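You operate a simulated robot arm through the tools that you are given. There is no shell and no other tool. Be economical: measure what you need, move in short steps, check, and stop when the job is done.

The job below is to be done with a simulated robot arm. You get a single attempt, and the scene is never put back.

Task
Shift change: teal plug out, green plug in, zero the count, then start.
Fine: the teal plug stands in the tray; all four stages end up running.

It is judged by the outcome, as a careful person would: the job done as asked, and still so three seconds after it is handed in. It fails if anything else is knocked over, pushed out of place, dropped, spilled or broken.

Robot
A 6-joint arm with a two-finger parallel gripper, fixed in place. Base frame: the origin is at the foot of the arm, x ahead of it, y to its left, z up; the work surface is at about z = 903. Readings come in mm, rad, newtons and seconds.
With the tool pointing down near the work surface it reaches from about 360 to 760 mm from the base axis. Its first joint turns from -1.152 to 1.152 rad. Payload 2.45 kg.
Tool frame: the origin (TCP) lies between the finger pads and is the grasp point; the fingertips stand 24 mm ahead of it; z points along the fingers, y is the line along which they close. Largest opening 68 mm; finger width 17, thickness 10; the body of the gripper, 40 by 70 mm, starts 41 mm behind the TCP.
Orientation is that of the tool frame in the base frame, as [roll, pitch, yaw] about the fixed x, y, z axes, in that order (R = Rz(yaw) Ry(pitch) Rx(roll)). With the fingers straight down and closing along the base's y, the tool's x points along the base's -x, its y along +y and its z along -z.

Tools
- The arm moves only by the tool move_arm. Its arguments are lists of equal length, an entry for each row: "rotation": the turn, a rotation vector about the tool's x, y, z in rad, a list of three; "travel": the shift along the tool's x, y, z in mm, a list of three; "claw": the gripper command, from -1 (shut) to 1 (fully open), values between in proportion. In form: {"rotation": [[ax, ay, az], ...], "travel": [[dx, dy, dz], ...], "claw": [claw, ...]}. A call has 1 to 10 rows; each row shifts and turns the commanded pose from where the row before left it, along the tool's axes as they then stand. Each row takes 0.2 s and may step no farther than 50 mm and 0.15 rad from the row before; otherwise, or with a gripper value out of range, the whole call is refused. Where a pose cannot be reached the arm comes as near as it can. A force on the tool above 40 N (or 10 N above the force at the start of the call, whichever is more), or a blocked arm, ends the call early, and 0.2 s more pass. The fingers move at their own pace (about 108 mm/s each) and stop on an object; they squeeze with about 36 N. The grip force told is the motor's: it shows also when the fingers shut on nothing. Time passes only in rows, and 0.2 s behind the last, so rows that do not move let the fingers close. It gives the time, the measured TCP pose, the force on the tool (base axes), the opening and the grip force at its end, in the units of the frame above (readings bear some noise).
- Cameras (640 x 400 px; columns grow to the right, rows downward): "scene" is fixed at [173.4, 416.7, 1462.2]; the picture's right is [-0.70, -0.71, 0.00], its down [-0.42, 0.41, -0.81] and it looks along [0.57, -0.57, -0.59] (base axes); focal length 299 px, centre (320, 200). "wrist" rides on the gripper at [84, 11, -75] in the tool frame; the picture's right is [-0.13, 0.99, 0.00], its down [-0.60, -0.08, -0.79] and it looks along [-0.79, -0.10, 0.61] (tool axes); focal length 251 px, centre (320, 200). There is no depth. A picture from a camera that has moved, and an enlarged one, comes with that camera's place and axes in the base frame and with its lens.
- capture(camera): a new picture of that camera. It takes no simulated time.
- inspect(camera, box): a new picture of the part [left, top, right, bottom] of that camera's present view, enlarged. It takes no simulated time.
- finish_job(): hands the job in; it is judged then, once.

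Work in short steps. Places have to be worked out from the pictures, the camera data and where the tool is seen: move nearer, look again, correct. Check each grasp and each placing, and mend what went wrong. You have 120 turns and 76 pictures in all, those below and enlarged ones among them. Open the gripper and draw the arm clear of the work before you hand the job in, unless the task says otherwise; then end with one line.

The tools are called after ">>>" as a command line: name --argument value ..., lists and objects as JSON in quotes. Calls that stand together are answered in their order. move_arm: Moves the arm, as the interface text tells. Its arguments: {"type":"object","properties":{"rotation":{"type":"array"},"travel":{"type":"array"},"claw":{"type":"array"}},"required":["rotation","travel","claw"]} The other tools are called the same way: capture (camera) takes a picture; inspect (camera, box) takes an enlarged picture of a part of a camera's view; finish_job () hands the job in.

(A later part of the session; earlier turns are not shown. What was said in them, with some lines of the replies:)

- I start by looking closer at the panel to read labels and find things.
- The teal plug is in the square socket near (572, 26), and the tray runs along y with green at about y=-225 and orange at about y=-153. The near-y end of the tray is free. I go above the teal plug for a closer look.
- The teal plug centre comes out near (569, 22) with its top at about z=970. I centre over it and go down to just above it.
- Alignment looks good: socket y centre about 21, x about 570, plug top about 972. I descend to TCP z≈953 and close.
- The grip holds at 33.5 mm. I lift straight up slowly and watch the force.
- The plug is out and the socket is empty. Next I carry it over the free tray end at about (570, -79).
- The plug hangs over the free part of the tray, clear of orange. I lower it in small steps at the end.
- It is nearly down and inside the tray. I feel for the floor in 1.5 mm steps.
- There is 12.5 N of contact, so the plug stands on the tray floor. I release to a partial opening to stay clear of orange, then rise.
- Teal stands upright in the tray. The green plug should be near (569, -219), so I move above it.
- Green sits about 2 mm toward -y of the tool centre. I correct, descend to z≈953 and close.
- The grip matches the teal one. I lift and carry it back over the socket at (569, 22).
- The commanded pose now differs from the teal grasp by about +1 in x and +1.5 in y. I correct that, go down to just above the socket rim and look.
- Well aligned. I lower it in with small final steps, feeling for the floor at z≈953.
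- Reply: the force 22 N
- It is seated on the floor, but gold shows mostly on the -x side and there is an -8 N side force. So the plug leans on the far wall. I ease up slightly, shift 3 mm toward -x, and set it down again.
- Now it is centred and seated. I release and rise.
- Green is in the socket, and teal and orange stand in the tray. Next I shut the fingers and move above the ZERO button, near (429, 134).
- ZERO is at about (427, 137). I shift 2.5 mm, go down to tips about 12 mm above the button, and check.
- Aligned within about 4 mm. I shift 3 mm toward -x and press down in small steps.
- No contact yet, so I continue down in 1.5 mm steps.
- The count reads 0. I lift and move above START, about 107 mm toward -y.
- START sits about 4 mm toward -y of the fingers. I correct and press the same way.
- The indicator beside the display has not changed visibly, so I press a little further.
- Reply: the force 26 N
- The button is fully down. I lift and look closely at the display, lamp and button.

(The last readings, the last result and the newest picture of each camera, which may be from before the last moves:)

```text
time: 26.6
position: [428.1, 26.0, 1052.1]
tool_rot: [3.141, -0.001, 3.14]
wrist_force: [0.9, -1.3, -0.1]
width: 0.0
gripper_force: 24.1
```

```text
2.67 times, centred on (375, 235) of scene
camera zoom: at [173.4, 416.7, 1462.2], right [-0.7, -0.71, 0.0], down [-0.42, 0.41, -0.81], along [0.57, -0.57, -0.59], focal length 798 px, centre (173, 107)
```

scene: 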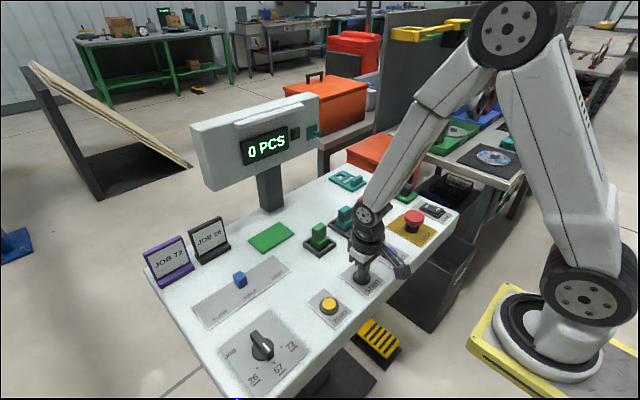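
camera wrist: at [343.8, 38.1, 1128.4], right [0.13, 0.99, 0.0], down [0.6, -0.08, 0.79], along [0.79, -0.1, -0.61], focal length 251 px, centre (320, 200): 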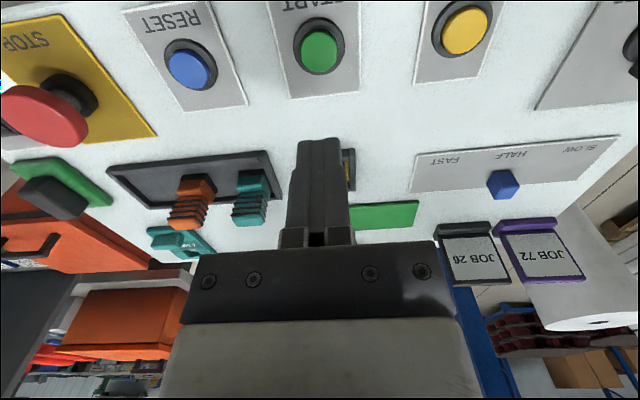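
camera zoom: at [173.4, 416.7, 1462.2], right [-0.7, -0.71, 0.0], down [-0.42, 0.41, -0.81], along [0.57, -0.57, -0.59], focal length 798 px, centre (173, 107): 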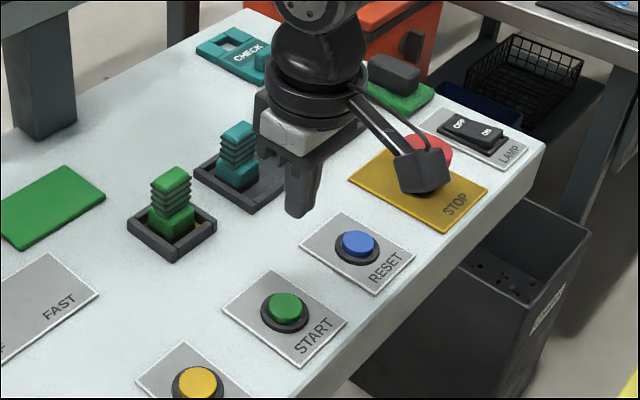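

The count is zero and START was pressed fully, but nothing visibly runs yet. I wait two seconds in case it starts with a delay, then look again.

>>> move_arm --rotation '[[0, 0, 0], [0, 0, 0], [0, 0, 0], [0, 0, 0], [0, 0, 0], [0, 0, 0], [0, 0, 0], [0, 0, 0], [0, 0, 0], [0, 0, 0]]' --travel '[[0, 0, -30], [0, 0, -30], [0, 0, -20], [0, 0, 0], [0, 0, 0], [0, 0, 0], [0, 0, 0], [0, 0, 0], [0, 0, 0], [0, 0, 0]]' --claw '[-1, -1, -1, -1, -1, -1, -1, -1, -1, -1]'

>>> capture --camera "scene"

>>> capture --camera "wrist"

>>> inspect --camera "scene" --box '[180, 90, 340, 190]'

```text
time: 28.8
position: [427.7, 29.1, 1133.5]
tool_rot: [3.142, 0.001, -3.14]
wrist_force: [0.0, 0.3, -0.5]
width: 0.0
gripper_force: 23.8
```

```text
29 pictures are left
```

scene: 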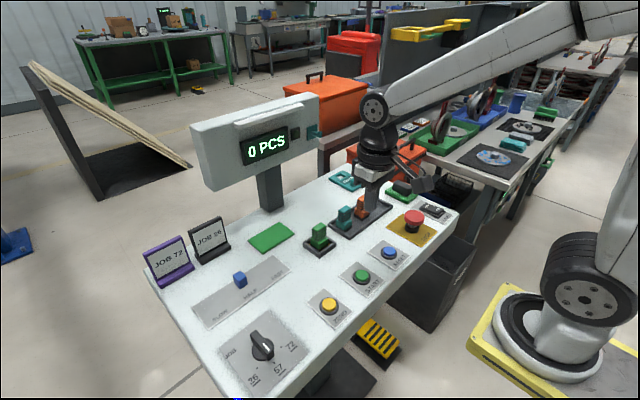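

```text
28 pictures are left
camera wrist: at [343.2, 41.4, 1208.2], right [0.13, 0.99, 0.0], down [0.6, -0.08, 0.79], along [0.79, -0.1, -0.61], focal length 251 px, centre (320, 200)
```

wrist: 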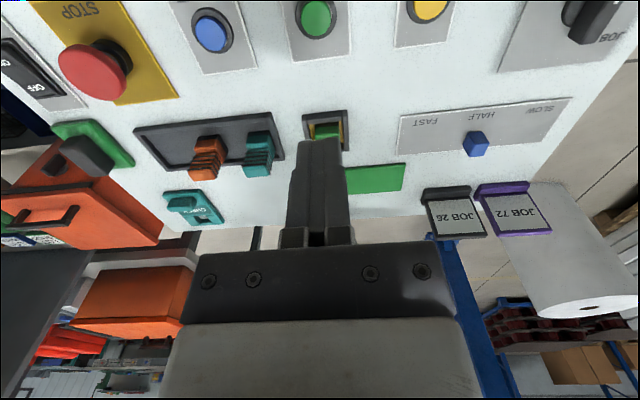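

```text
4.00 times, centred on (260, 140) of scene
camera zoom: at [173.4, 416.7, 1462.2], right [-0.7, -0.71, 0.0], down [-0.42, 0.41, -0.81], along [0.57, -0.57, -0.59], focal length 1196 px, centre (560, 440)
```

zoom: 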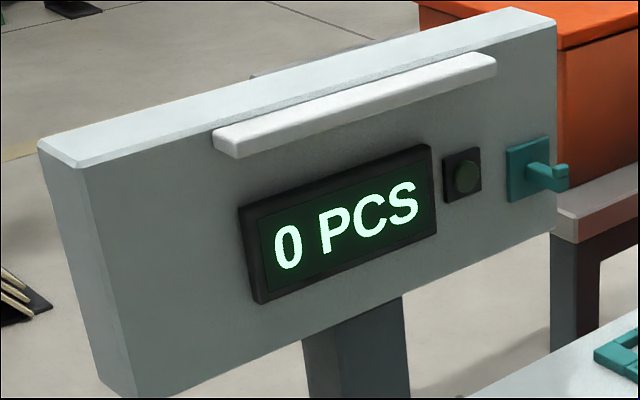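

There is still no sign of running. Before doing anything else I check the plug seating and the STOP knob closely.

>>> inspect --camera "scene" --box '[290, 205, 370, 260]'

>>> inspect --camera "wrist" --box '[0, 0, 340, 150]'

>>> inspect --camera "scene" --box '[370, 170, 470, 250]'

```text
7.27 times, centred on (330, 232) of scene
camera zoom: at [173.4, 416.7, 1462.2], right [-0.7, -0.71, 0.0], down [-0.42, 0.41, -0.81], along [0.57, -0.57, -0.59], focal length 2175 px, centre (247, -36)
```

zoom: 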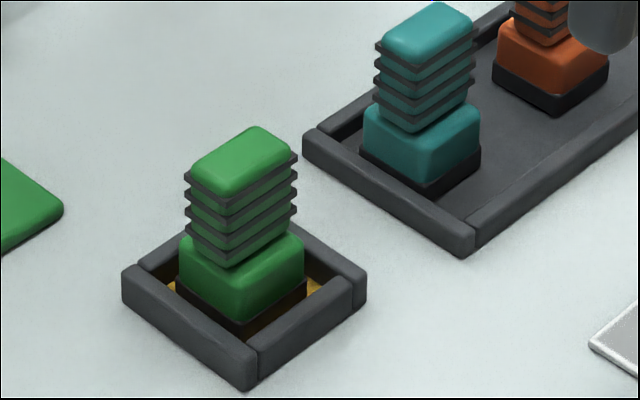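

```text
1.88 times, centred on (170, 75) of wrist
camera zoom: at [343.2, 41.4, 1208.2], right [0.13, 0.99, 0.0], down [0.6, -0.08, 0.79], along [0.79, -0.1, -0.61], focal length 473 px, centre (602, 435)
```

zoom: 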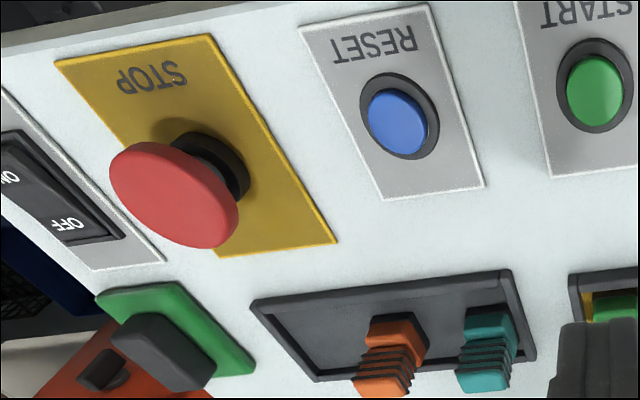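

```text
5.00 times, centred on (420, 210) of scene
camera zoom: at [173.4, 416.7, 1462.2], right [-0.7, -0.71, 0.0], down [-0.42, 0.41, -0.81], along [0.57, -0.57, -0.59], focal length 1496 px, centre (-180, 150)
```

zoom: 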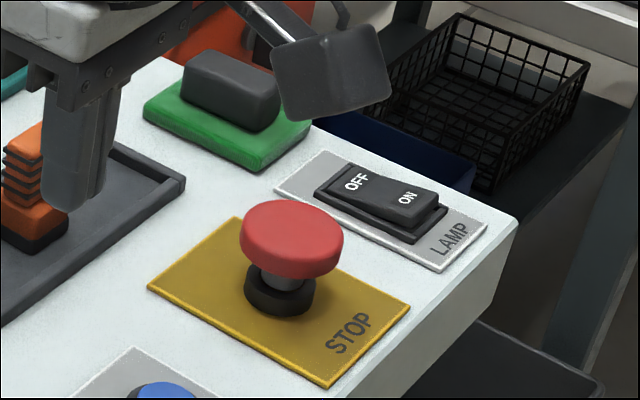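

Green is seated squarely and STOP is out. I press START once more, centred, and hold it a little longer while watching the indicator.

>>> move_arm --rotation '[[0, 0, 0], [0, 0, 0], [0, 0, 0], [0, 0, 0], [0, 0, 0], [0, 0, 0], [0, 0, 0], [0, 0, 0]]' --travel '[[0, 0, 45], [0, 0, 45], [0, 0, 45], [0, 0, 45], [0, 0, 12], [0, 0, 4], [0, 0, 2.5], [0, 0, 0]]' --claw '[-1, -1, -1, -1, -1, -1, -1, -1]'

>>> inspect --camera "scene" --box '[180, 90, 400, 330]'

```text
time: 30.6
position: [426.1, 27.5, 934.3]
tool_rot: [-3.141, 0.002, -3.141]
wrist_force: [-6.2, 8.8, 19.2]
width: 0.1
gripper_force: 22.9
```

```text
1.67 times, centred on (290, 210) of scene
camera zoom: at [173.0, 417.0, 1462.2], right [-0.7, -0.71, 0.0], down [-0.42, 0.41, -0.81], along [0.57, -0.57, -0.59], focal length 498 px, centre (370, 183)
```

zoom: 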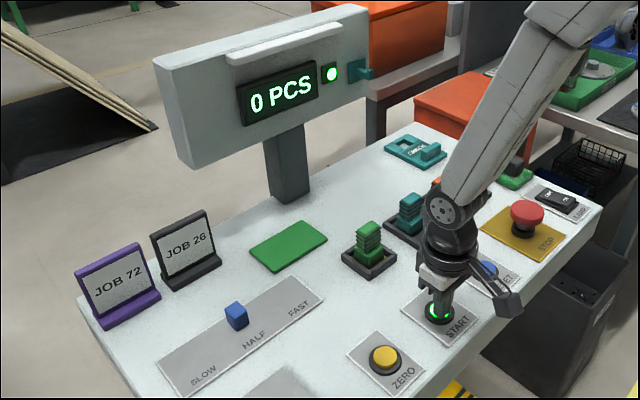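

Now the indicator and the START ring are lit. I lift off, draw clear and check that it stays running.

>>> move_arm --rotation '[[0, 0, 0], [0, 0, 0], [0, 0, 0], [0, 0, 0], [0, 0, 0], [0, 0, 0], [0, 0, 0], [0, 0, 0], [0, 0, 0], [0, 0, 0]]' --travel '[[0, 0, -8], [0, 0, -45], [0, 0, -45], [0, 0, -45], [0, 0, -45], [0, -45, -15], [0, -45, 0], [0, -45, 0], [0, 0, 0], [0, 0, 0]]' --claw '[-1, -1, -1, -1, -1, 1, 1, 1, 1, 1]'

>>> capture --camera "scene"

>>> inspect --camera "scene" --box '[180, 90, 400, 330]'

```text
time: 32.8
position: [422.7, -106.8, 1137.4]
tool_rot: [-3.14, -0.002, -3.141]
wrist_force: [0.1, 0.0, -0.4]
width: 67.9
gripper_force: 0.0
```

```text
22 pictures are left
```

scene: 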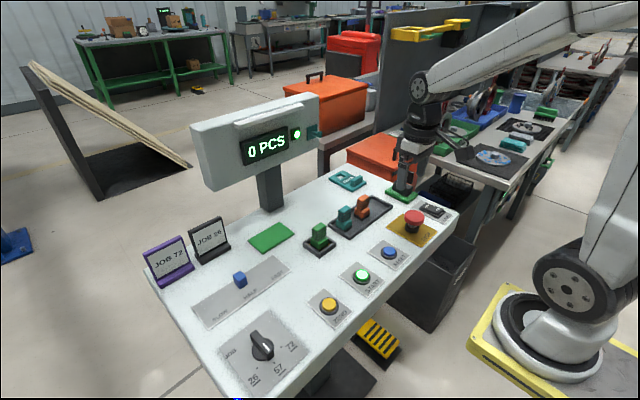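

```text
1.67 times, centred on (290, 210) of scene
camera zoom: at [173.4, 416.7, 1462.2], right [-0.7, -0.71, 0.0], down [-0.42, 0.41, -0.81], along [0.57, -0.57, -0.59], focal length 498 px, centre (370, 183)
```

zoom: 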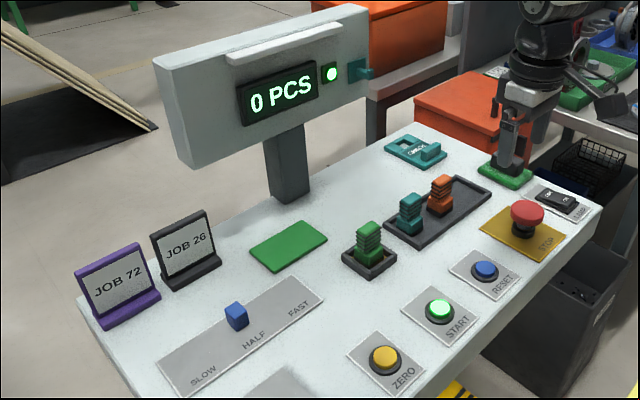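

It is running and the arm is clear. I wait about 3 seconds to be sure it persists.

>>> move_arm --rotation '[[0, 0, 0], [0, 0, 0], [0, 0, 0], [0, 0, 0], [0, 0, 0], [0, 0, 0], [0, 0, 0], [0, 0, 0], [0, 0, 0], [0, 0, 0]]' --travel '[[0, 0, -30], [0, 0, 0], [0, 0, 0], [0, 0, 0], [0, 0, 0], [0, 0, 0], [0, 0, 0], [0, 0, 0], [0, 0, 0], [0, 0, 0]]' --claw '[1, 1, 1, 1, 1, 1, 1, 1, 1, 1]'

>>> inspect --camera "scene" --box '[180, 90, 460, 330]'

```text
time: 35.0
position: [423.9, -105.2, 1166.9]
tool_rot: [-3.141, 0.001, -3.141]
wrist_force: [-0.5, 0.7, -0.6]
width: 68.2
gripper_force: 0.1
```

```text
1.67 times, centred on (320, 210) of scene
camera zoom: at [173.4, 416.7, 1462.2], right [-0.7, -0.71, 0.0], down [-0.42, 0.41, -0.81], along [0.57, -0.57, -0.59], focal length 498 px, centre (320, 183)
```

zoom: 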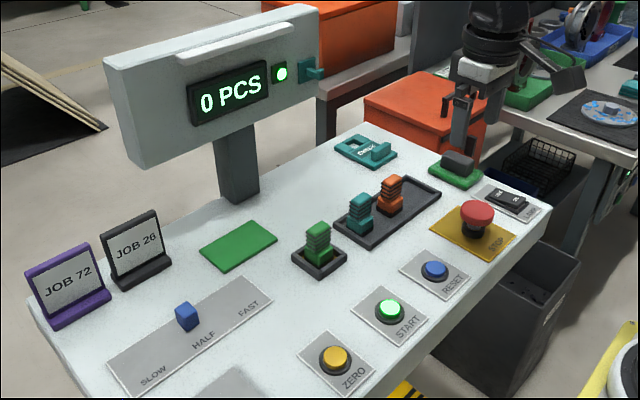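

Everything holds: green in the socket, teal standing in the tray, count 0 and the run lamp lit. I hand it in.

>>> finish_job

```text
The job is handed in.
```

The job is handed in: the teal plug stands in the tray, the green plug is in the socket, the count reads 0, and the run lamp and START are lit; START took only on a second press, and no display showed the four stages individually.
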